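You operate a simulated robot arm through the tools that you are given. There is no shell and no other tool. Be economical: measure what you need, move in short steps, check, and stop when the job is done.

Carry out the task below with a simulated robot arm. There is one attempt and no reset: what you move stays moved.

TASK
Clamp the blue ball unit, brush it clean, seat it in the empty cup.
Fine: purple holder and lever; brush back; lever freed before the unit comes out; blue latch locked last; the other units stay.

Only the result counts: the job must be done as asked and must still hold three seconds after the hand-in. Knocking over, shifting, dropping, spilling or breaking anything else fails it.

THE ROBOT
A 7-joint arm with a two-finger parallel gripper, fixed in place. Base frame: the origin is at the foot of the arm, x ahead of it, y to its left, z up. Lengths are in mm, angles in rad, forces in N, time in s.
Its first joint turns from -1.152 to 1.152 rad. Payload 2.6 kg.
The TCP is the grasp point between the finger pads, 30 mm short of the fingertips. In the tool frame z runs along the fingers and y along their closing line. Largest opening 94 mm; finger width 28, thickness 10; the body of the gripper, 50 by 96 mm, starts 55 mm behind the TCP.
Orientation is that of the tool frame in the base frame, as [roll, pitch, yaw] about the fixed x, y, z axes, in that order (R = Rz(yaw) Ry(pitch) Rx(roll)). With the fingers straight down and closing along the base's y, the tool's x points along the base's -x, its y along +y and its z along -z.

THE INTERFACE
- The arm moves only by the tool step_arm. Its arguments are lists of equal length, an entry for each row: "claw": the finger opening in mm, from 0 to 94; "linear": the shift along the base's x, y, z in mm, a list of three; "rotation": the turn, a rotation vector about the base's x, y, z in rad, a list of three. In form: {"claw": [claw, ...], "linear": [[tx, ty, tz], ...], "rotation": [[rx, ry, rz], ...]}. A call has 1 to 12 rows; each row shifts and turns the commanded pose from where the row before left it. Rows are played at 5 a second. More than 50 mm and 0.15 rad between two rows, or a gripper value outside its range, and nothing of the call is played. A pose out of reach is approached as far as the arm can. The call stops where the force on the tool passes 90 N (or 10 N more than at its start, if that is more) or the arm is blocked; 0.2 s more then pass. Each finger travels about 72 mm/s and halts on what it meets, pressing with about 35 N; the grip force reading is that of the motor and also rises with nothing between the fingers. The clock runs only during rows and for 0.2 s after the last one: add rows that do not move to give the fingers time. It gives the time, the measured TCP pose, the force on the tool (base axes), the opening and the grip force at its end, in the units of the frame above (readings bear some noise).
- Cameras (640 x 400 px; columns grow to the right, rows downward): "scene" is fixed at [19.5, 435.7, 566.7]; the picture's right is [-0.76, -0.65, 0.00], its down [-0.39, 0.46, -0.80] and it looks along [0.52, -0.61, -0.60] (base axes); focal length 351 px, centre (320, 200). "wrist" rides on the gripper at [76, 14, -102] in the tool frame; the picture's right is [-0.18, 0.98, 0.00], its down [-0.75, -0.14, -0.64] and it looks along [-0.63, -0.12, 0.77] (tool axes); focal length 243 px, centre (320, 200). There is no depth. A picture from a camera that has moved, and an enlarged one, comes with that camera's place and axes in the base frame and with its lens. The place of the scene camera against the robot may be out by one fixed shift of up to 18 mm in any direction.
- capture(camera): a new picture of that camera. The clock stands still meanwhile.
- inspect(camera, box): a new picture of the part [left, top, right, bottom] of that camera's present view, enlarged. The clock stands still meanwhile.
- close_job(): hands the job in; it is judged then, once.

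Go step by step. Nothing tells you positions but the pictures and the camera data: compare them with the known pose of the tool, close in by small moves and look again before you grip or let go. The budget is 120 turns and 64 pictures, counting those below and the enlarged ones. Unless the task says otherwise, let go and move clear before handing in, and close with one line.

The tools are called as a command line: name --argument value ..., lists and objects as JSON in quotes. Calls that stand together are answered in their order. step_arm: Moves the arm, as the interface text tells. Its arguments: {"type":"object","properties":{"claw":{"type":"array","items":{"type":"number"}},"linear":{"type":"array","items":{"type":"array","items":{"type":"number"}}},"rotation":{"type":"array","items":{"type":"array","items":{"type":"number"}}}},"required":["claw","linear","rotation"]} The other tools are called the same way: capture (camera) takes a picture; inspect (camera, box) takes an enlarged picture of a part of a camera's view; close_job () hands the job in.

At the start:

```text
clock: 0.0
tool_pos: [302.1, -202.5, 312.4]
ee_rot: [-3.141, -0.001, -3.141]
contact_force: [-0.1, 0.4, 0.5]
finger_gap: 93.7
grasp_force: 0.1
```

scene: 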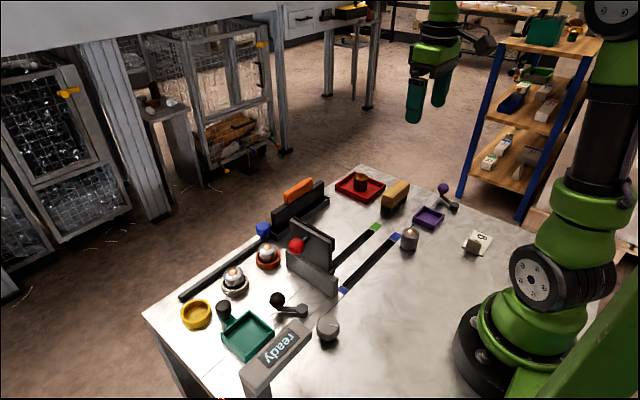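
wrist: 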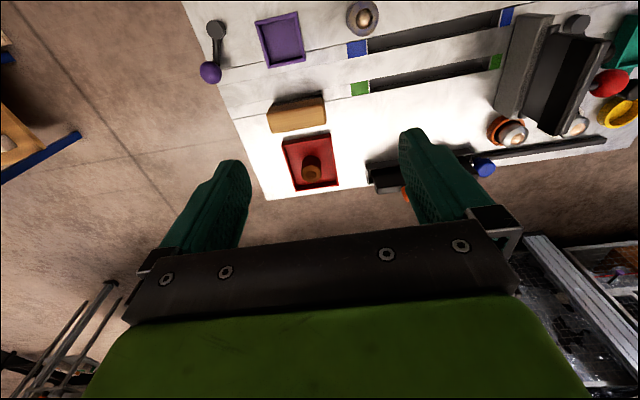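

I see a table with three coloured holders, levers, a rail with slots, a row of cups with ball units, and a "ready" display. I'll enlarge the scene before moving.

inspect --camera "scene" --box '[140, 200, 350, 390]'

inspect --camera "scene" --box '[270, 160, 510, 310]'

inspect --camera "wrist" --box '[190, 0, 640, 210]'

```text
2.11 times, centred on (245, 295) of scene
camera zoom: at [19.5, 435.7, 566.7], right [-0.76, -0.65, 0.0], down [-0.39, 0.46, -0.8], along [0.52, -0.61, -0.6], focal length 740 px, centre (478, 0)
```

zoom: 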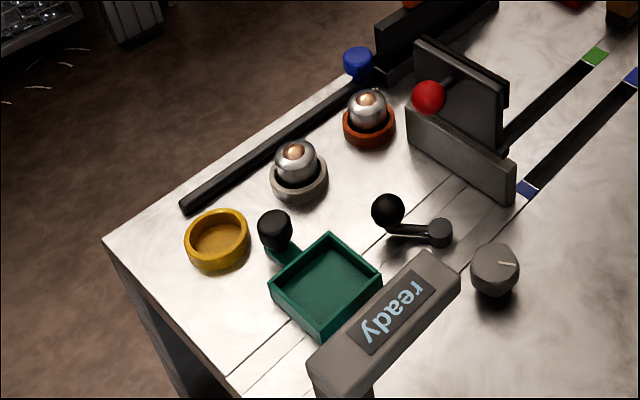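

```text
2.67 times, centred on (390, 235) of scene
camera zoom: at [19.5, 435.7, 566.7], right [-0.76, -0.65, 0.0], down [-0.39, 0.46, -0.8], along [0.52, -0.61, -0.6], focal length 937 px, centre (133, 107)
```

zoom: 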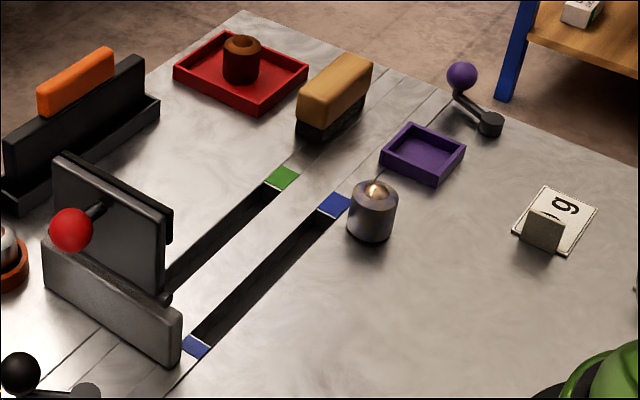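

```text
1.42 times, centred on (415, 105) of wrist
camera zoom: at [227.8, -187.8, 413.7], right [0.18, 0.98, 0.0], down [0.75, -0.14, 0.64], along [0.63, -0.12, -0.77], focal length 345 px, centre (185, 335)
```

zoom: 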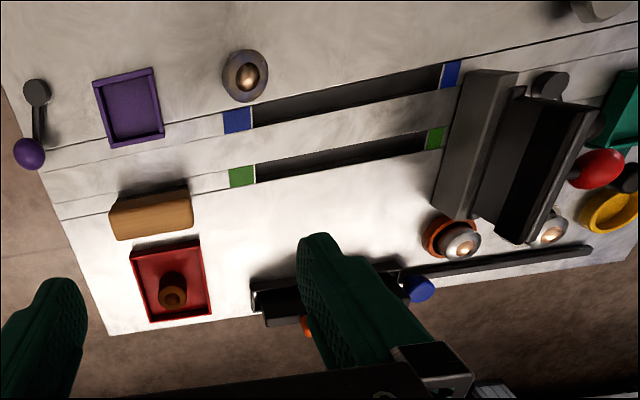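

The pictures agree on a work surface near z≈0 in this frame, not -560, so I'll go by the pictures. The purple holder is near (264,-251) and a loose unit near (257,-141). I'll move the wrist camera closer to identify the units.

step_arm --claw '[94, 94, 94, 94]' --linear '[[-20, 25, -20], [-20, 25, -20], [-10, 25, -20], [0, 0, 0]]' --rotation '[[0, 0, 0], [0, 0, 0], [0, 0, 0], [0, 0, 0]]'

capture --camera "wrist"

```text
clock: 1.0
tool_pos: [252.5, -126.1, 251.1]
ee_rot: [-3.141, 0.0, 3.14]
contact_force: [-0.1, 0.6, 0.0]
finger_gap: 94.2
grasp_force: 0.1
```

```text
58 pictures are left
camera wrist: at [177.3, -112.1, 353.9], right [0.18, 0.98, 0.0], down [0.75, -0.14, 0.64], along [0.63, -0.12, -0.77], focal length 243 px, centre (320, 200)
```

wrist: 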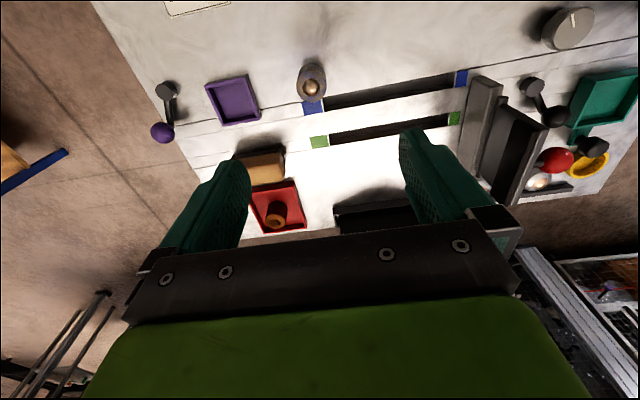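

The loose unit shows near the blue-marked lane. I'll enlarge it and the area around the gate.

inspect --camera "wrist" --box '[140, 0, 360, 150]'

inspect --camera "wrist" --box '[440, 60, 640, 200]'

inspect --camera "scene" --box '[210, 170, 350, 300]'

inspect --camera "scene" --box '[370, 180, 500, 265]'

```text
2.67 times, centred on (250, 75) of wrist
camera zoom: at [177.3, -112.1, 353.9], right [0.18, 0.98, 0.0], down [0.75, -0.14, 0.64], along [0.63, -0.12, -0.77], focal length 647 px, centre (507, 533)
```

zoom: 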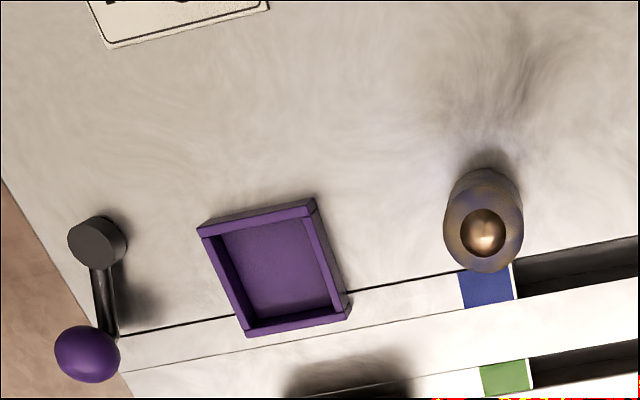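

```text
2.86 times, centred on (540, 130) of wrist
camera zoom: at [177.3, -112.1, 353.9], right [0.18, 0.98, 0.0], down [0.75, -0.14, 0.64], along [0.63, -0.12, -0.77], focal length 693 px, centre (-309, 400)
```

zoom: 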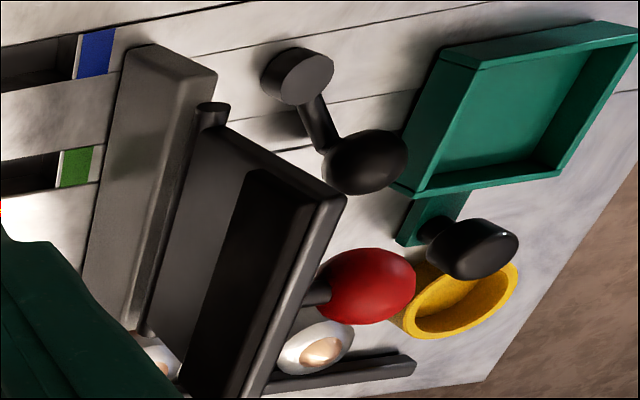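

```text
3.08 times, centred on (280, 235) of scene
camera zoom: at [19.5, 435.8, 566.7], right [-0.76, -0.65, 0.0], down [-0.39, 0.46, -0.8], along [0.52, -0.61, -0.6], focal length 1081 px, centre (443, 92)
```

zoom: 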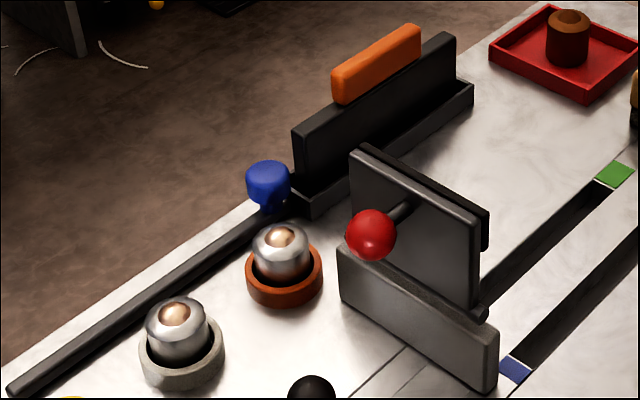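

```text
4.71 times, centred on (435, 222) of scene
camera zoom: at [19.5, 435.8, 566.7], right [-0.76, -0.65, 0.0], down [-0.39, 0.46, -0.8], along [0.52, -0.61, -0.6], focal length 1653 px, centre (-221, 94)
```

zoom: 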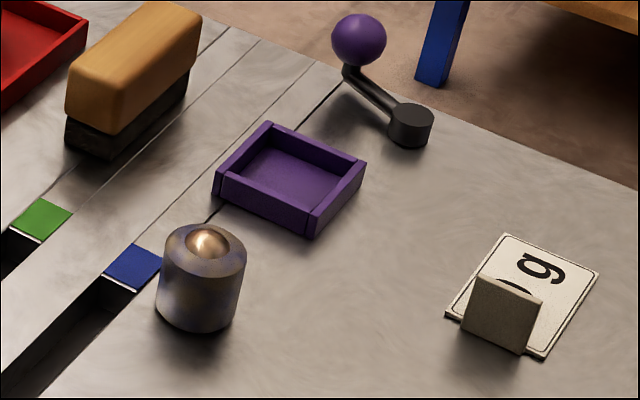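

Triangulating between the two wrist pictures puts the tray rim at about z=18, so the table is at z≈0. The loose unit is at about (257,-138), roughly 45 mm tall. I'll move above it for a better fix.

step_arm --claw '[94, 94, 94, 94]' --linear '[[4, -6, -40], [0, -6, -40], [0, 0, -40], [0, 0, 0]]' --rotation '[[0, 0, 0], [0, 0, 0], [0, 0, 0], [0, 0, 0]]'

capture --camera "wrist"

```text
clock: 2.0
tool_pos: [255.8, -136.7, 132.7]
ee_rot: [3.14, 0.0, 3.141]
contact_force: [-0.2, -0.2, 0.5]
finger_gap: 94.0
grasp_force: 0.1
```

```text
53 pictures are left
camera wrist: at [181.6, -123.3, 234.6], right [0.18, 0.98, 0.0], down [0.75, -0.14, 0.64], along [0.63, -0.12, -0.77], focal length 243 px, centre (320, 200)
```

wrist: 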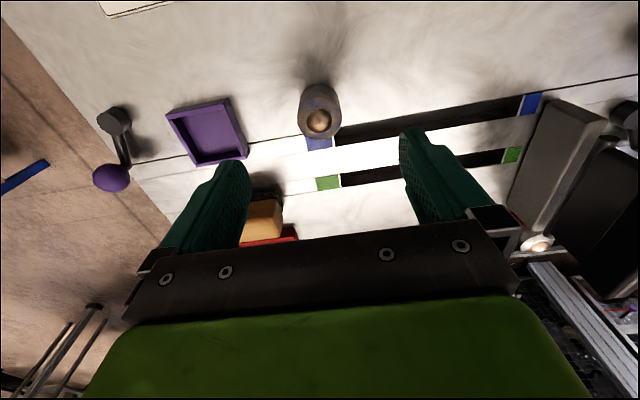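

The ball is right below the TCP, at about (257.4,-138.7). I'll descend and close gently around the upper body so the fingertips stay above tray wall height.

step_arm --claw '[94, 94, 70]' --linear '[[1.3, 0.8, -40], [0, 0, -35], [0, 0, 0]]' --rotation '[[0, 0, 0], [0, 0, 0], [0, 0, 0]]'

capture --camera "wrist"

inspect --camera "scene" --box '[350, 160, 470, 260]'

```text
clock: 2.8
tool_pos: [258.2, -138.6, 57.7]
ee_rot: [-3.141, -0.002, -3.141]
contact_force: [-0.6, 0.4, -0.3]
finger_gap: 70.1
grasp_force: 0.1
```

```text
52 pictures are left
camera wrist: at [182.8, -123.5, 158.6], right [0.18, 0.98, 0.0], down [0.75, -0.14, 0.64], along [0.63, -0.12, -0.77], focal length 243 px, centre (320, 200)
```

wrist: 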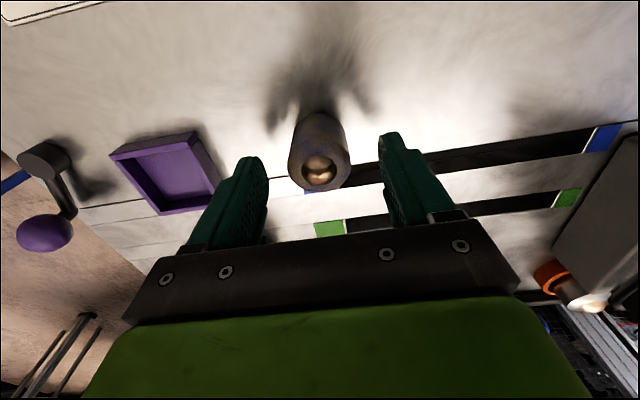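

```text
4.00 times, centred on (410, 210) of scene
camera zoom: at [19.5, 435.7, 566.7], right [-0.76, -0.65, 0.0], down [-0.39, 0.46, -0.8], along [0.52, -0.61, -0.6], focal length 1405 px, centre (-40, 160)
```

zoom: 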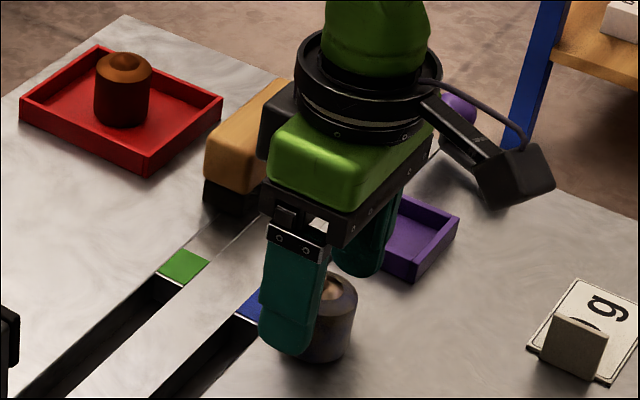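

The unit is centred between the fingers. I'll drop to TCP z≈50 and close.

step_arm --claw '[70, 30, 10, 10, 10]' --linear '[[-1, 0, -8], [0, 0, 0], [0, 0, 0], [0, 0, 0], [0, 0, 0]]' --rotation '[[0, 0, 0], [0, 0, 0], [0, 0, 0], [0, 0, 0], [0, 0, 0]]'

capture --camera "wrist"

```text
clock: 4.0
tool_pos: [257.4, -137.2, 48.8]
ee_rot: [3.141, -0.001, -3.14]
contact_force: [0.8, -0.1, -0.3]
finger_gap: 36.8
grasp_force: 34.9
```

```text
50 pictures are left
camera wrist: at [181.9, -123.4, 150.7], right [0.18, 0.98, 0.0], down [0.75, -0.14, 0.64], along [0.63, -0.12, -0.77], focal length 243 px, centre (320, 200)
```

wrist: 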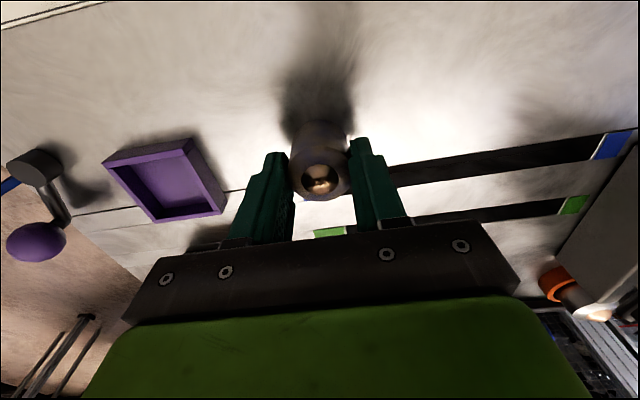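

Gripped at 36.8 mm. Next I lift it and carry it partway to the purple tray, then re-measure the tray.

step_arm --claw '[10, 10, 10, 10]' --linear '[[0, 0, 25], [0, 0, 25], [3, -30, 0], [0, 0, 0]]' --rotation '[[0, 0, 0], [0, 0, 0], [0, 0, 0], [0, 0, 0]]'

capture --camera "wrist"

inspect --camera "wrist" --box '[130, 70, 370, 220]'

```text
clock: 5.0
tool_pos: [259.2, -167.4, 99.4]
ee_rot: [-3.141, -0.001, 3.139]
contact_force: [0.4, -0.3, -1.5]
finger_gap: 36.5
grasp_force: 35.2
```

```text
49 pictures are left
camera wrist: at [183.7, -153.9, 200.6], right [0.19, 0.98, 0.0], down [0.75, -0.14, 0.64], along [0.63, -0.12, -0.77], focal length 243 px, centre (320, 200)
```

wrist: 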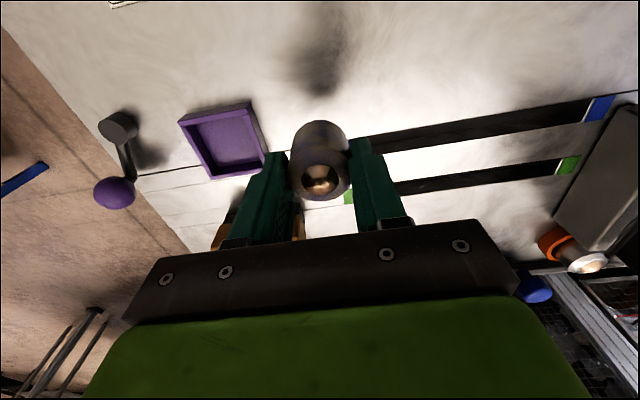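

```text
2.67 times, centred on (250, 145) of wrist
camera zoom: at [183.7, -153.9, 200.6], right [0.19, 0.98, 0.0], down [0.75, -0.14, 0.64], along [0.63, -0.12, -0.77], focal length 647 px, centre (507, 347)
```

zoom: 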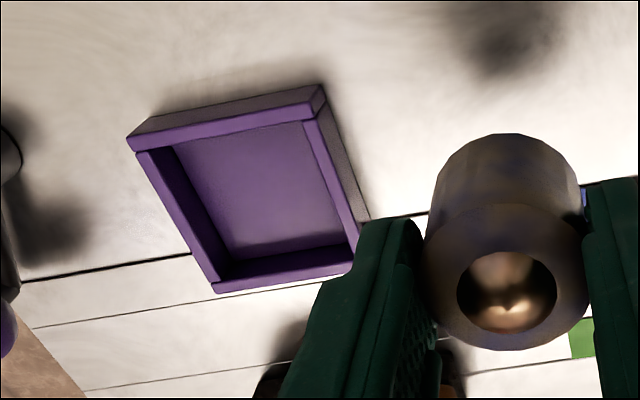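

The tray's inside is about 44 mm square, centred near (263.5,-247.5). I'll move above it and check before lowering.

step_arm --claw '[10, 10, 10, 10, 10]' --linear '[[2.1, -40, 0], [2, -38.8, 0], [0, 0, -20], [0, 0, 0], [0, 0, 0]]' --rotation '[[0, 0, 0], [0, 0, 0], [0, 0, 0], [0, 0, 0], [0, 0, 0]]'

inspect --camera "wrist" --box '[200, 60, 440, 210]'

inspect --camera "scene" --box '[380, 170, 480, 240]'

```text
clock: 6.2
tool_pos: [263.0, -246.9, 81.3]
ee_rot: [3.14, 0.0, -3.14]
contact_force: [-0.6, -0.1, -1.9]
finger_gap: 37.1
grasp_force: 35.1
```

```text
2.67 times, centred on (320, 135) of wrist
camera zoom: at [188.9, -232.9, 181.6], right [0.18, 0.98, 0.0], down [0.75, -0.14, 0.64], along [0.63, -0.12, -0.77], focal length 647 px, centre (320, 373)
```

zoom: 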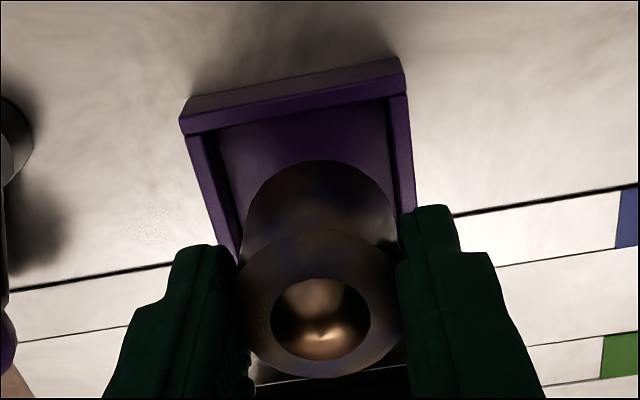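

```text
5.71 times, centred on (430, 205) of scene
camera zoom: at [19.5, 435.7, 566.7], right [-0.76, -0.65, 0.0], down [-0.39, 0.46, -0.8], along [0.52, -0.61, -0.6], focal length 2007 px, centre (-309, 171)
```

zoom: 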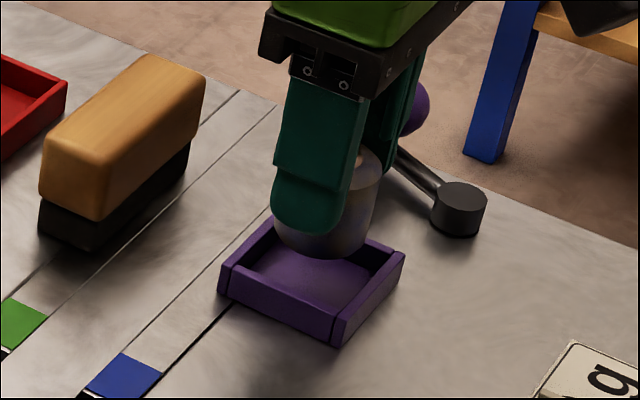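

The tray centre now reads closer to y=-249.7, so I'll shift -2 in y and lower slowly.

step_arm --claw '[10, 10, 10, 10]' --linear '[[-0.3, -2.2, -12], [0, 0, -8], [0, 0, -3], [0, 0, 0]]' --rotation '[[0, 0, 0], [0, 0, 0], [0, 0, 0], [0, 0, 0]]'

inspect --camera "scene" --box '[380, 170, 480, 240]'

inspect --camera "wrist" --box '[200, 60, 440, 210]'

```text
clock: 7.2
tool_pos: [265.7, -248.7, 55.6]
ee_rot: [-3.14, 0.001, 3.141]
contact_force: [0.0, -0.5, -1.2]
finger_gap: 36.7
grasp_force: 34.8
```

```text
5.71 times, centred on (430, 205) of scene
camera zoom: at [19.5, 435.7, 566.7], right [-0.76, -0.65, 0.0], down [-0.39, 0.46, -0.8], along [0.52, -0.61, -0.6], focal length 2007 px, centre (-309, 171)
```

zoom: 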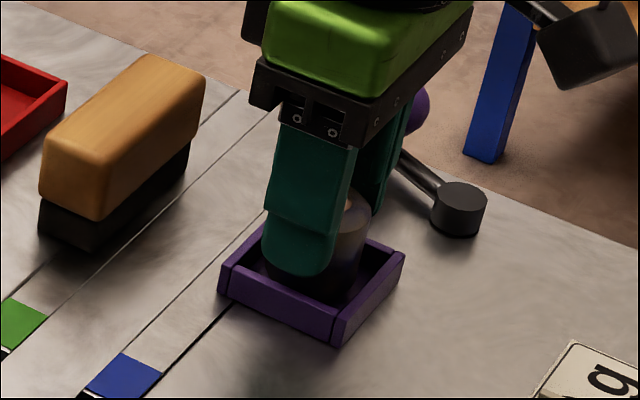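

```text
2.67 times, centred on (320, 135) of wrist
camera zoom: at [189.5, -234.8, 157.8], right [0.18, 0.98, 0.0], down [0.75, -0.14, 0.64], along [0.63, -0.12, -0.77], focal length 647 px, centre (320, 373)
```

zoom: 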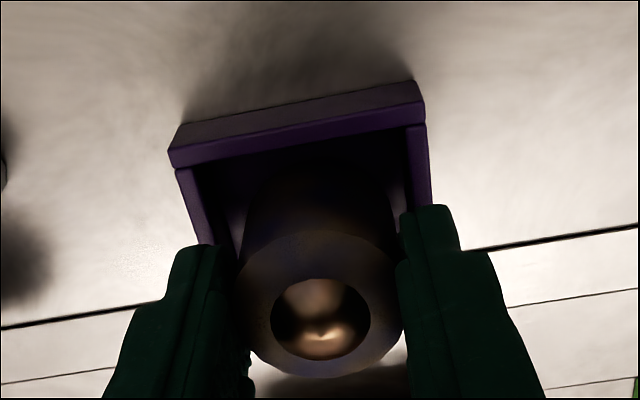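

The unit is inside the walls. I'll nudge -1 in x and lower the last few mm to the floor, watching the force.

step_arm --claw '[10, 10, 10, 10]' --linear '[[-1, 0, -1.5], [0, 0, -1.5], [0, 0, -1], [0, 0, 0]]' --rotation '[[0, 0, 0], [0, 0, 0], [0, 0, 0], [0, 0, 0]]'

```text
clock: 8.2
tool_pos: [264.3, -249.4, 52.5]
ee_rot: [-3.141, 0.002, -3.141]
contact_force: [-1.4, 5.5, 15.1]
finger_gap: 36.7
grasp_force: 35.1
```

It's on the floor (15 N). I'll release, lift, and look.

step_arm --claw '[40, 50, 65, 65, 65, 65]' --linear '[[0, 0, 0.5], [0, 0, 0], [0, 0, 0], [0, 0, 30], [-10, 0, 40], [-30, 0, 30]]' --rotation '[[0, 0, 0], [0, 0, 0], [0, 0, 0], [0, 0, 0], [0, 0, 0], [0, 0, 0]]'

capture --camera "wrist"

inspect --camera "scene" --box '[350, 160, 490, 250]'

```text
clock: 9.6
tool_pos: [223.2, -248.8, 151.0]
ee_rot: [3.141, 0.001, -3.142]
contact_force: [-1.5, -0.1, 0.6]
finger_gap: 64.7
grasp_force: 0.0
```

```text
43 pictures are left
camera wrist: at [147.7, -235.0, 253.7], right [0.18, 0.98, 0.0], down [0.75, -0.14, 0.64], along [0.63, -0.12, -0.77], focal length 243 px, centre (320, 200)
```

wrist: 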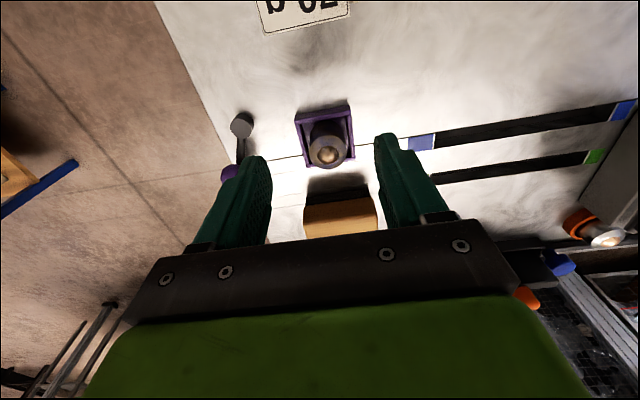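

```text
4.44 times, centred on (420, 205) of scene
camera zoom: at [19.5, 435.7, 566.7], right [-0.76, -0.65, 0.0], down [-0.39, 0.46, -0.8], along [0.52, -0.61, -0.6], focal length 1561 px, centre (-124, 178)
```

zoom: 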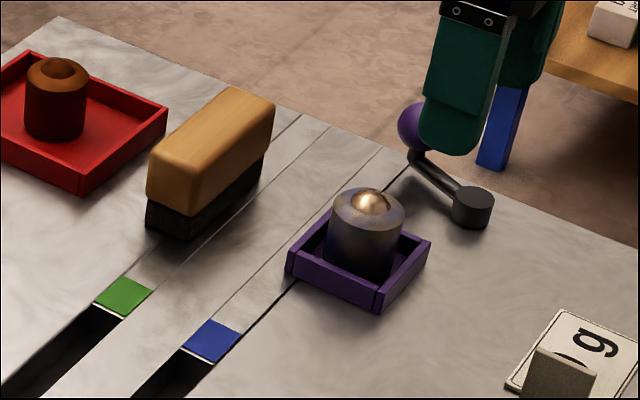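

The unit is seated in the purple holder. I'll look at the purple lever up close next, and compare with the other levers.

step_arm --claw '[65, 65, 65]' --linear '[[-10, -35, 0], [0, -30, -10], [0, 0, 0]]' --rotation '[[0, 0, 0], [0, 0, 0], [0, 0, 0]]'

capture --camera "wrist"

inspect --camera "wrist" --box '[210, 50, 450, 200]'

```text
clock: 10.4
tool_pos: [212.3, -315.9, 142.7]
ee_rot: [-3.142, -0.002, -3.141]
contact_force: [0.0, 0.0, -0.5]
finger_gap: 64.8
grasp_force: 0.2
```

```text
41 pictures are left
camera wrist: at [137.8, -300.6, 243.5], right [0.18, 0.98, 0.0], down [0.75, -0.14, 0.64], along [0.63, -0.12, -0.77], focal length 243 px, centre (320, 200)
```

wrist: 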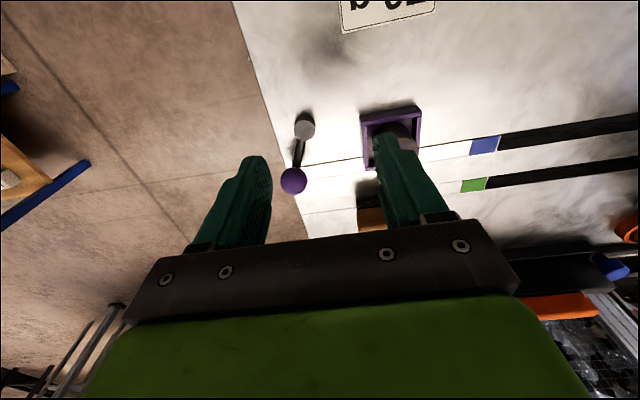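

```text
2.67 times, centred on (330, 125) of wrist
camera zoom: at [137.8, -300.6, 243.5], right [0.18, 0.98, 0.0], down [0.75, -0.14, 0.64], along [0.63, -0.12, -0.77], focal length 647 px, centre (293, 400)
```

zoom: 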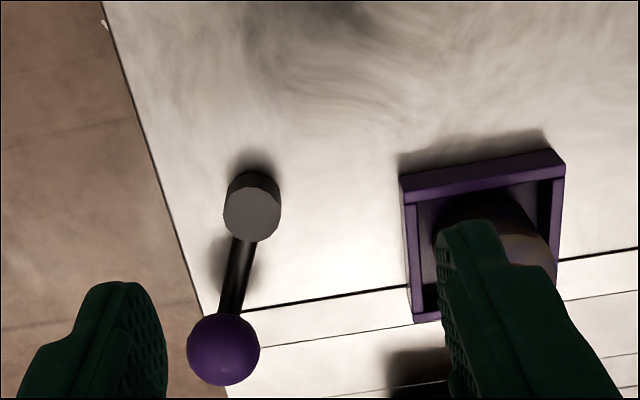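

The purple ball is at about (280,-357, z≈31) and its pivot at about (233,-335), so the arm points about -25° from +x. I'll move over it with the fingers turned along its tangent.

step_arm --claw '[65, 65, 65, 65, 65]' --linear '[[25, -15, 0], [25, -15, -10], [17.8, -12.3, -10], [0, 0, -10], [0, 0, 0]]' --rotation '[[0, 0, -0.145], [0, 0, -0.145], [0, 0, -0.145], [0, 0, 0], [0, 0, 0]]'

capture --camera "wrist"

```text
clock: 11.6
tool_pos: [281.1, -358.2, 112.8]
ee_rot: [-3.14, -0.001, 2.705]
contact_force: [-0.7, 0.4, 0.5]
finger_gap: 65.1
grasp_force: 0.0
```

```text
39 pictures are left
camera wrist: at [218.8, -312.4, 213.9], right [0.58, 0.81, 0.0], down [0.62, -0.45, 0.64], along [0.52, -0.37, -0.77], focal length 243 px, centre (320, 200)
```

wrist: 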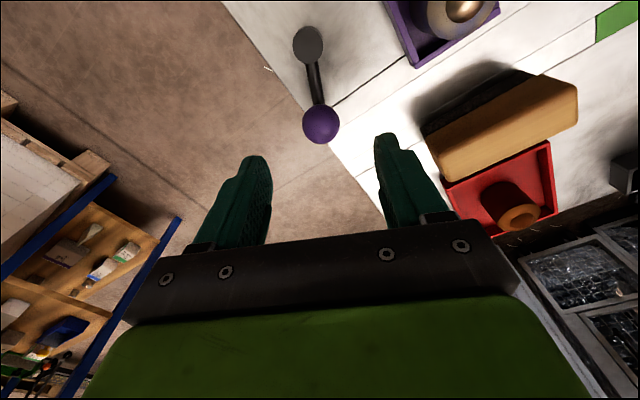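

The ball is between the fingers. I'll descend to tips at about z=20 and cage it.

step_arm --claw '[65, 65, 50, 36, 36]' --linear '[[0, 1, -32], [0, 0, -30], [0, 0, 0], [0, 0, 0], [0, 0, 0]]' --rotation '[[0, 0, 0], [0, 0, 0], [0, 0, 0], [0, 0, 0], [0, 0, 0]]'

capture --camera "wrist"

```text
clock: 12.8
tool_pos: [281.9, -356.6, 50.3]
ee_rot: [-3.14, -0.001, 2.705]
contact_force: [-0.8, 0.0, -0.1]
finger_gap: 35.9
grasp_force: 0.1
```

```text
38 pictures are left
camera wrist: at [218.4, -311.3, 152.4], right [0.58, 0.81, 0.0], down [0.62, -0.45, 0.64], along [0.52, -0.37, -0.77], focal length 243 px, centre (320, 200)
```

wrist: 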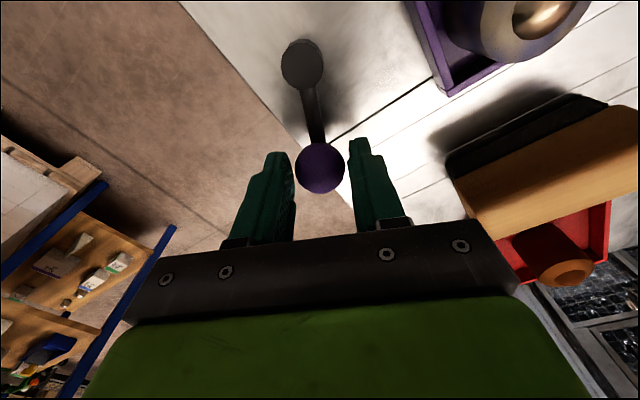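

The ball is caged. I'll sweep it along the arc toward the holder, first 40°.

step_arm --claw '[36, 36, 36, 36, 36]' --linear '[[2.6, 6.9, 0], [1.7, 7.1, 0], [0.6, 7.3, 0], [-0.4, 7.3, 0], [-1.4, 7.2, 0]]' --rotation '[[0, 0, 0.14], [0, 0, 0.14], [0, 0, 0.14], [0, 0, 0.14], [0, 0, 0.14]]'

capture --camera "wrist"

```text
clock: 14.0
tool_pos: [284.1, -320.6, 49.6]
ee_rot: [3.141, -0.002, -2.873]
contact_force: [-0.4, -1.5, -0.1]
finger_gap: 36.9
grasp_force: 0.1
```

```text
37 pictures are left
camera wrist: at [208.3, -326.9, 152.3], right [-0.08, 1.0, 0.0], down [0.76, 0.06, 0.64], along [0.64, 0.05, -0.77], focal length 243 px, centre (320, 200)
```

wrist: 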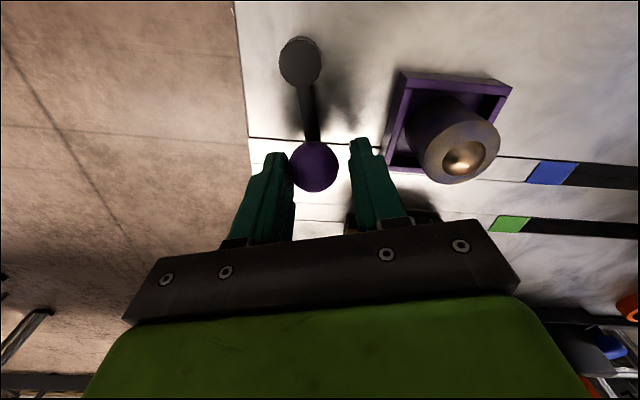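

It moves freely. I'll tighten the cage, shift it a little inward to clear the unit, and continue the arc.

step_arm --claw '[33, 33, 33, 33, 33]' --linear '[[-7.9, 4.6, 2], [-2.9, 5.8, 0], [-3.8, 5.3, 0], [-4.4, 4.7, 0], [-5, 4.1, 0]]' --rotation '[[0, 0, 0.14], [0, 0, 0.14], [0, 0, 0.14], [0, 0, 0.14], [0, 0, 0.14]]'

capture --camera "wrist"

inspect --camera "scene" --box '[230, 170, 490, 390]'

```text
clock: 15.2
tool_pos: [266.6, -304.7, 58.9]
ee_rot: [-3.11, -0.011, -2.168]
contact_force: [30.0, -39.5, -2.7]
finger_gap: 60.0
grasp_force: 23.3
```

```text
36 pictures are left
camera wrist: at [211.0, -356.6, 159.6], right [-0.71, 0.7, -0.03], down [0.53, 0.56, 0.64], along [0.47, 0.44, -0.77], focal length 243 px, centre (320, 200)
```

wrist: 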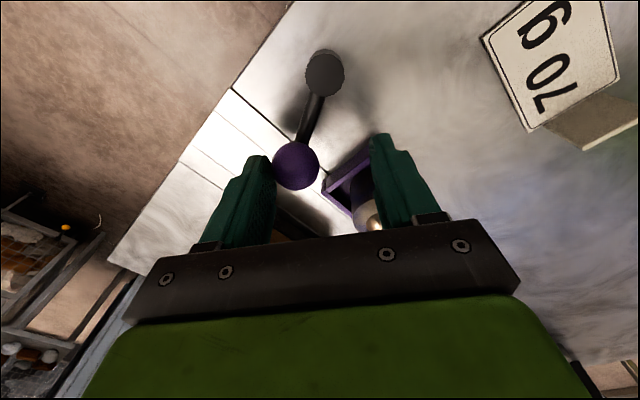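

```text
1.82 times, centred on (360, 280) of scene
camera zoom: at [19.5, 435.7, 566.7], right [-0.76, -0.65, 0.0], down [-0.39, 0.46, -0.8], along [0.52, -0.61, -0.6], focal length 639 px, centre (247, 54)
```

zoom: 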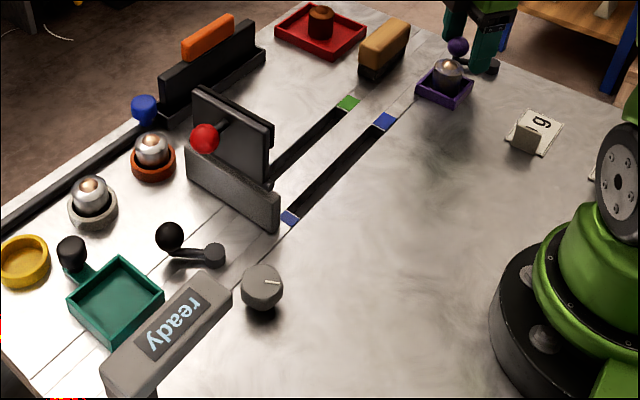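

The lever stopped firmly at about +23°, some 47° from where it started, which I take as the clamped end stop. I'll back off without dragging it and lift clear to check.

step_arm --claw '[60, 60, 60, 60, 60]' --linear '[[3, -3, 4], [2, -2, 10], [0, 0, 30], [0, 0, 35], [0, 0, 0]]' --rotation '[[0, 0, 0], [0, 0, 0], [0, 0, 0], [0, 0, 0], [0, 0, 0]]'

capture --camera "wrist"

inspect --camera "scene" --box '[370, 170, 490, 250]'

```text
clock: 16.4
tool_pos: [264.3, -299.5, 131.9]
ee_rot: [3.141, -0.001, -2.178]
contact_force: [0.1, 0.4, 0.9]
finger_gap: 60.2
grasp_force: 0.1
```

```text
34 pictures are left
camera wrist: at [209.9, -354.5, 233.4], right [-0.7, 0.71, 0.0], down [0.55, 0.54, 0.64], along [0.46, 0.45, -0.77], focal length 243 px, centre (320, 200)
```

wrist: 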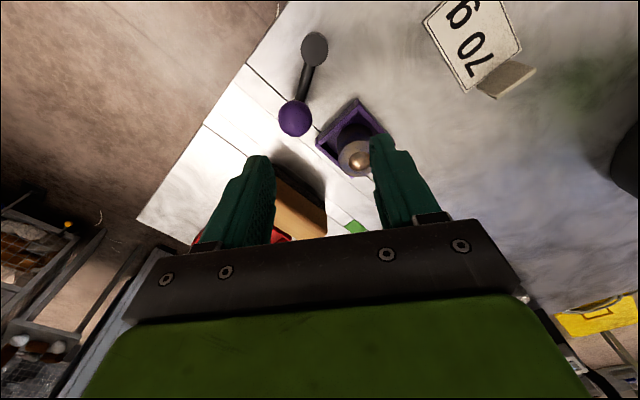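

```text
5.00 times, centred on (430, 210) of scene
camera zoom: at [19.5, 435.8, 566.7], right [-0.76, -0.65, 0.0], down [-0.39, 0.46, -0.8], along [0.52, -0.61, -0.6], focal length 1756 px, centre (-230, 150)
```

zoom: 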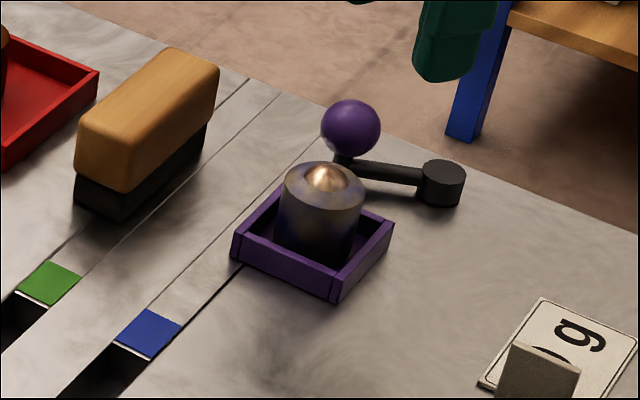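

The unit is seated and the lever is at its stop. Next is the brush (tan block, thin in x, near (354,-250)). I'll turn the fingers to close along x and look from above.

step_arm --claw '[70, 80, 80, 80, 80, 80]' --linear '[[0, 0, 20], [17, 10, 10], [20, 12, 0], [25, 14, 0], [24, 13.5, 0], [0, 0, 0]]' --rotation '[[0, 0, 0.121], [0, 0, 0.121], [0, 0, 0.121], [0, 0, 0.121], [0, 0, 0.121], [0, 0, 0]]'

capture --camera "wrist"

```text
clock: 17.8
tool_pos: [353.0, -251.9, 160.2]
ee_rot: [3.141, 0.0, -1.571]
contact_force: [-0.2, 0.0, -0.3]
finger_gap: 79.9
grasp_force: 0.0
```

```text
32 pictures are left
camera wrist: at [338.4, -327.3, 262.0], right [-0.98, 0.18, 0.0], down [0.14, 0.75, 0.64], along [0.12, 0.63, -0.77], focal length 243 px, centre (320, 200)
```

wrist: 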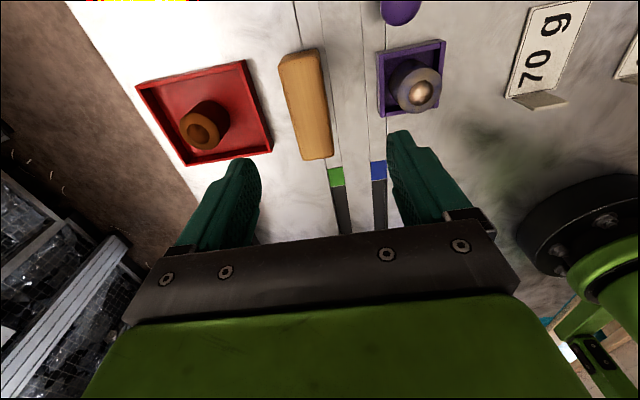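

The brush is about 90×30×47 mm, centred near (363,-251), bristles down, wood from z≈19 up. I'll descend partway and check the alignment.

step_arm --claw '[65, 65, 65, 65]' --linear '[[5, 0.5, -25], [5, 0, -25], [0, 0, -15], [0, 0, 0]]' --rotation '[[0, 0, 0], [0, 0, 0], [0, 0, 0], [0, 0, 0]]'

capture --camera "wrist"

```text
clock: 18.8
tool_pos: [360.2, -252.1, 96.1]
ee_rot: [3.141, 0.002, -1.573]
contact_force: [0.2, 0.2, -0.7]
finger_gap: 64.8
grasp_force: 0.1
```

```text
31 pictures are left
camera wrist: at [346.6, -327.3, 197.8], right [-0.98, 0.19, 0.0], down [0.14, 0.75, 0.64], along [0.12, 0.63, -0.77], focal length 243 px, centre (320, 200)
```

wrist: 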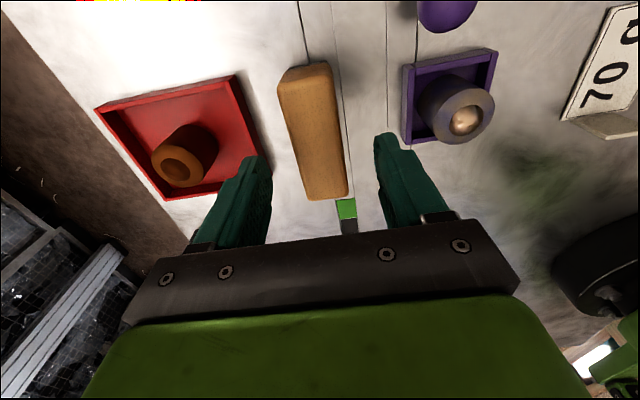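

The brush is centred between the fingers to within 2 mm. I'll descend and grip it by the wood.

step_arm --claw '[65, 65, 45, 20, 10, 10]' --linear '[[1.5, 1, -22], [0, 0, -21], [0, 0, 0], [0, 0, 0], [0, 0, 0], [0, 0, 0]]' --rotation '[[0, 0, 0], [0, 0, 0], [0, 0, 0], [0, 0, 0], [0, 0, 0], [0, 0, 0]]'

inspect --camera "scene" --box '[340, 150, 460, 230]'

```text
clock: 20.2
tool_pos: [362.7, -249.9, 53.8]
ee_rot: [3.141, -0.001, -1.573]
contact_force: [-0.8, 0.3, 0.8]
finger_gap: 37.8
grasp_force: 34.9
```

```text
5.00 times, centred on (400, 190) of scene
camera zoom: at [19.5, 435.7, 566.7], right [-0.76, -0.65, 0.0], down [-0.39, 0.46, -0.8], along [0.52, -0.61, -0.6], focal length 1756 px, centre (-80, 250)
```

zoom: 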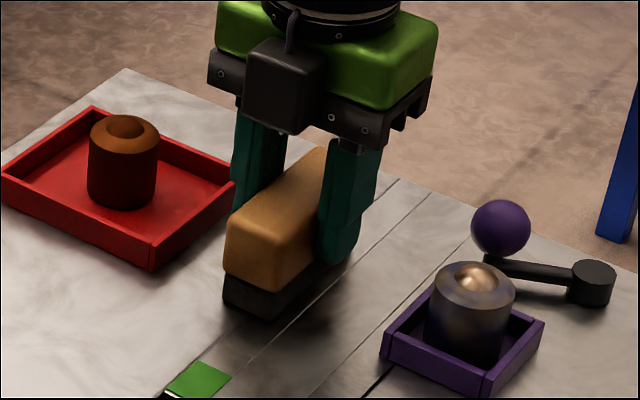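

The brush is gripped (37.8 mm). I'll lift, carry it over the unit biased to +y so it stays clear of the lever ball, and lower toward the ball top.

step_arm --claw '[10, 10, 10, 10, 10, 10, 10]' --linear '[[0, 0, 35], [0, 0, 35], [-40, 6, 0], [-40, 6, 0], [-19.3, 0, 0], [0, 0, -14], [0, 0, 0]]' --rotation '[[0, 0, 0], [0, 0, 0], [0, 0, 0], [0, 0, 0], [0, 0, 0], [0, 0, 0], [0, 0, 0]]'

inspect --camera "scene" --box '[370, 150, 490, 230]'

```text
clock: 21.8
tool_pos: [263.9, -238.2, 109.8]
ee_rot: [-3.14, 0.0, -1.571]
contact_force: [0.4, -0.5, -0.8]
finger_gap: 37.8
grasp_force: 35.3
```

```text
5.00 times, centred on (430, 190) of scene
camera zoom: at [19.5, 435.7, 566.7], right [-0.76, -0.65, 0.0], down [-0.39, 0.46, -0.8], along [0.52, -0.61, -0.6], focal length 1756 px, centre (-230, 250)
```

zoom: 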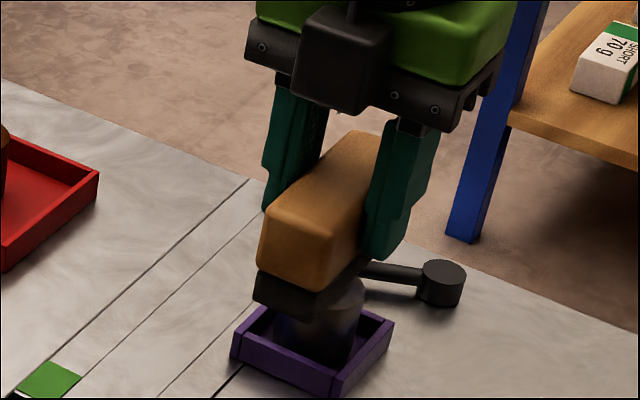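

The bristles are just above the ball. I'll lower in small steps until I feel light contact.

step_arm --claw '[10, 10, 10, 10, 10]' --linear '[[0, 0, -2], [0, 0, -2], [0, 0, -2], [0, 0, -1], [0, 0, 0]]' --rotation '[[0, 0, 0], [0, 0, 0], [0, 0, 0], [0, 0, 0], [0, 0, 0]]'

```text
clock: 23.0
tool_pos: [264.9, -237.7, 104.0]
ee_rot: [-3.138, -0.004, -1.57]
contact_force: [-1.2, 4.5, 27.6]
finger_gap: 37.6
grasp_force: 35.1
```

There's contact at 28 N. I'll ease up slightly and stroke back and forth.

step_arm --claw '[10, 10, 10, 10, 10, 10, 10, 10]' --linear '[[0, 0, 0.8], [0, 12, 0], [0, 12, 0], [0, -12, 0], [0, -12, 0], [0, 12, 0], [0, 12, 0], [0, 0, 0]]' --rotation '[[0, 0, 0], [0, 0, 0], [0, 0, 0], [0, 0, 0], [0, 0, 0], [0, 0, 0], [0, 0, 0], [0, 0, 0]]'

inspect --camera "scene" --box '[370, 150, 490, 230]'

```text
clock: 24.8
tool_pos: [262.9, -213.6, 102.1]
ee_rot: [3.141, 0.001, -1.574]
contact_force: [-0.5, -2.6, 6.1]
finger_gap: 37.3
grasp_force: 35.3
```

```text
5.00 times, centred on (430, 190) of scene
camera zoom: at [19.5, 435.8, 566.7], right [-0.76, -0.65, 0.0], down [-0.39, 0.46, -0.8], along [0.52, -0.61, -0.6], focal length 1756 px, centre (-230, 250)
```

zoom: 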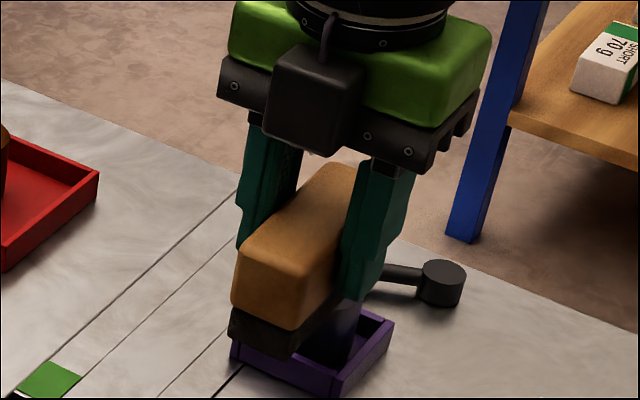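

The light strokes work and the unit hasn't moved. I'll do several more, in both directions, then lift aside to look.

step_arm --claw '[10, 10, 10, 10, 10, 10, 10, 10, 10, 10, 10, 10]' --linear '[[0, -12, -0.4], [0, -12, 0], [0, 12, 0], [0, 12, 0], [0, -12, 0], [0, -12, 0], [10, 0, 0], [-10, 0, 0], [-10, 0, 0], [10, 0, 0], [10, 0, 0], [-10, 0, 0]]' --rotation '[[0, 0, 0], [0, 0, 0], [0, 0, 0], [0, 0, 0], [0, 0, 0], [0, 0, 0], [0, 0, 0], [0, 0, 0], [0, 0, 0], [0, 0, 0], [0, 0, 0], [0, 0, 0]]'

step_arm --claw '[10, 10, 10, 10]' --linear '[[0, 0, 10], [0, 0, 35], [20, 50, 0], [0, 0, 0]]' --rotation '[[0, 0, 0], [0, 0, 0], [0, 0, 0], [0, 0, 0]]'

inspect --camera "scene" --box '[350, 130, 500, 240]'

inspect --camera "scene" --box '[220, 310, 340, 400]'

```text
clock: 27.4
tool_pos: [264.0, -237.4, 103.8]
ee_rot: [3.141, -0.001, -1.573]
contact_force: [-0.3, -0.2, -1.2]
finger_gap: 37.5
grasp_force: 34.7
```

```text
refused: row 3 steps farther than a row can; nothing moved
```

```text
3.64 times, centred on (425, 185) of scene
camera zoom: at [19.5, 435.7, 566.7], right [-0.76, -0.65, 0.0], down [-0.39, 0.46, -0.8], along [0.52, -0.61, -0.6], focal length 1277 px, centre (-62, 254)
```

zoom: 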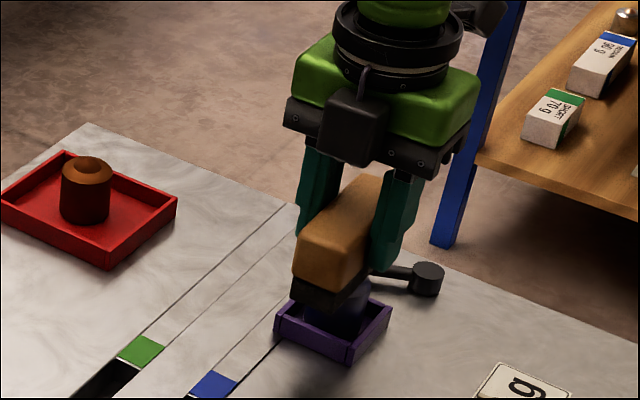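

```text
4.44 times, centred on (280, 355) of scene
camera zoom: at [19.5, 435.7, 566.7], right [-0.76, -0.65, 0.0], down [-0.39, 0.46, -0.8], along [0.52, -0.61, -0.6], focal length 1561 px, centre (498, -489)
```

zoom: 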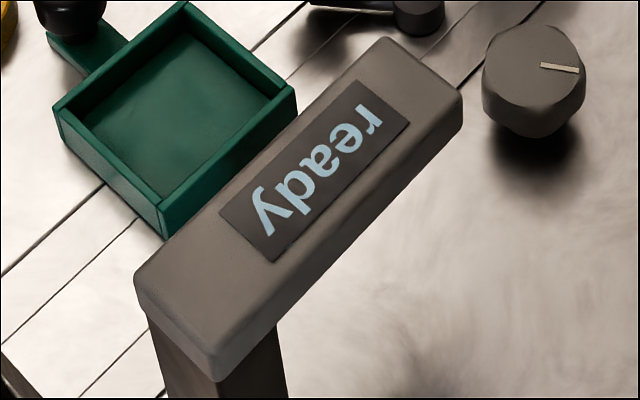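

The contact faded by the end. I'll lift aside and look at the unit.

step_arm --claw '[10, 10, 10, 10]' --linear '[[0, 0, 15], [0, 0, 35], [30, 35, 0], [0, 0, 0]]' --rotation '[[0, 0, 0], [0, 0, 0], [0, 0, 0], [0, 0, 0]]'

inspect --camera "scene" --box '[370, 130, 490, 230]'

```text
clock: 28.4
tool_pos: [295.3, -202.7, 153.7]
ee_rot: [-3.141, 0.0, -1.572]
contact_force: [0.3, -0.5, -1.0]
finger_gap: 37.5
grasp_force: 34.3
```

```text
4.00 times, centred on (430, 180) of scene
camera zoom: at [19.5, 435.8, 566.7], right [-0.76, -0.65, 0.0], down [-0.39, 0.46, -0.8], along [0.52, -0.61, -0.6], focal length 1405 px, centre (-120, 280)
```

zoom: 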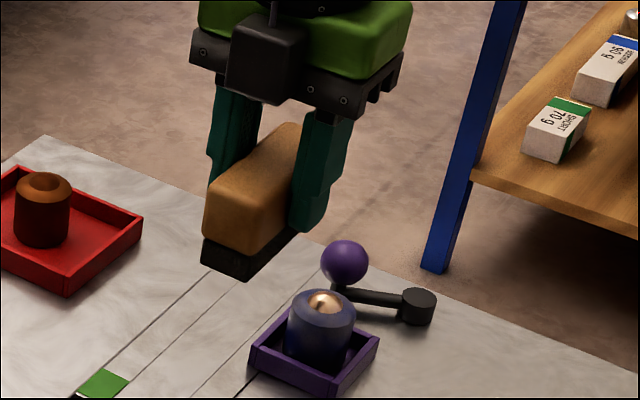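

The unit's body now looks clearly blue, so the dust is coming off. I'll check closely for what's left.

inspect --camera "scene" --box '[425, 190, 475, 232]'

inspect --camera "wrist" --box '[340, 20, 540, 150]'

```text
9.52 times, centred on (450, 211) of scene
camera zoom: at [19.5, 435.8, 566.7], right [-0.76, -0.65, 0.0], down [-0.39, 0.46, -0.8], along [0.52, -0.61, -0.6], focal length 3346 px, centre (-918, 95)
```

zoom: 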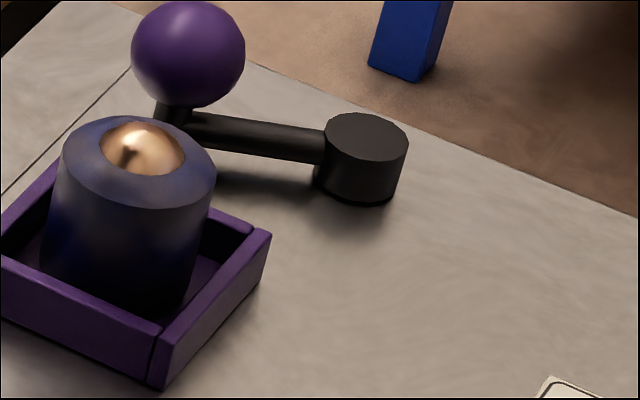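

```text
3.08 times, centred on (440, 85) of wrist
camera zoom: at [280.9, -278.7, 255.3], right [-0.98, 0.19, 0.0], down [0.14, 0.75, 0.64], along [0.12, 0.63, -0.77], focal length 746 px, centre (-49, 554)
```

zoom: 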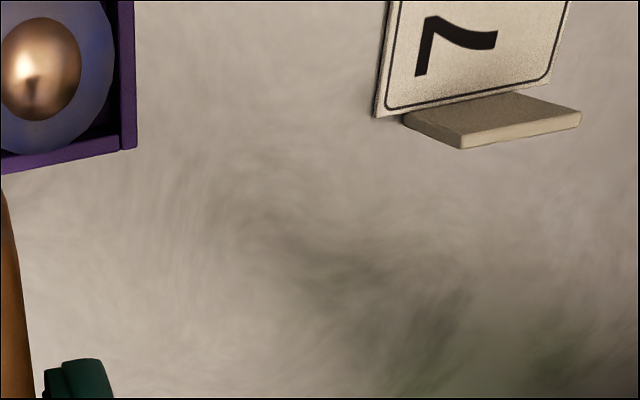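

It's bluer but still partly grey, so I'll brush more. I'll return and re-establish light contact.

step_arm --claw '[10, 10, 10, 10, 10, 10]' --linear '[[-30, -35, 0], [0, 0, -35], [0, 0, -13], [0, 0, -2], [0, 0, -0.7], [0, 0, 0]]' --rotation '[[0, 0, 0], [0, 0, 0], [0, 0, 0], [0, 0, 0], [0, 0, 0], [0, 0, 0]]'

```text
clock: 29.8
tool_pos: [264.4, -238.5, 102.6]
ee_rot: [-3.14, -0.001, -1.573]
contact_force: [-1.0, 1.3, 9.4]
finger_gap: 37.8
grasp_force: 35.2
```

step_arm --claw '[10, 10, 10, 10, 10, 10, 10, 10, 10, 10, 10, 10]' --linear '[[0, 12, -0.5], [0, 12, -0.4], [0, -12, 0], [0, -12, 0], [0, 12, 0], [0, 12, 0], [0, -12, 0], [0, -12, 0], [0, 12, 0], [0, 12, 0], [0, -12, 0], [0, -12, 0]]' --rotation '[[0, 0, 0], [0, 0, 0], [0, 0, 0], [0, 0, 0], [0, 0, 0], [0, 0, 0], [0, 0, 0], [0, 0, 0], [0, 0, 0], [0, 0, 0], [0, 0, 0], [0, 0, 0]]'

```text
clock: 32.4
tool_pos: [263.6, -234.8, 101.5]
ee_rot: [-3.14, 0.001, -1.573]
contact_force: [1.1, 9.7, 25.6]
finger_gap: 37.6
grasp_force: 34.9
```

Contact is good (about 25 N). I'll run one more set of strokes, then look.

step_arm --claw '[10, 10, 10, 10, 10, 10, 10, 10, 10, 10, 10, 10]' --linear '[[0, 15, 0.2], [0, 15, 0], [0, -15, 0], [0, -15, 0], [0, 15, 0], [0, 15, 0], [0, -15, 0], [0, -15, 0], [0, 15, 0], [0, 15, 0], [0, -15, 0], [0, -15, 0]]' --rotation '[[0, 0, 0], [0, 0, 0], [0, 0, 0], [0, 0, 0], [0, 0, 0], [0, 0, 0], [0, 0, 0], [0, 0, 0], [0, 0, 0], [0, 0, 0], [0, 0, 0], [0, 0, 0]]'

step_arm --claw '[10, 10, 10, 10]' --linear '[[0, 0, 17], [0, 0, 35], [30, 35, 0], [0, 0, 0]]' --rotation '[[0, 0, 0], [0, 0, 0], [0, 0, 0], [0, 0, 0]]'

inspect --camera "scene" --box '[415, 185, 475, 232]'

```text
clock: 35.0
tool_pos: [264.4, -237.4, 101.5]
ee_rot: [-3.14, 0.0, -1.572]
contact_force: [-0.7, -0.3, -1.1]
finger_gap: 37.3
grasp_force: 34.5
```

```text
clock: 36.0
tool_pos: [293.2, -202.7, 156.1]
ee_rot: [-3.141, 0.001, -1.573]
contact_force: [0.0, -0.9, -0.3]
finger_gap: 37.6
grasp_force: 34.9
```

```text
8.51 times, centred on (445, 208) of scene
camera zoom: at [19.5, 435.8, 566.7], right [-0.76, -0.65, 0.0], down [-0.39, 0.46, -0.8], along [0.52, -0.61, -0.6], focal length 2990 px, centre (-744, 128)
```

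zoom: 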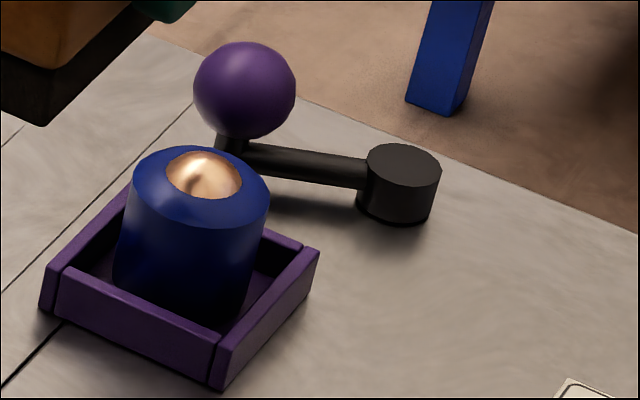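

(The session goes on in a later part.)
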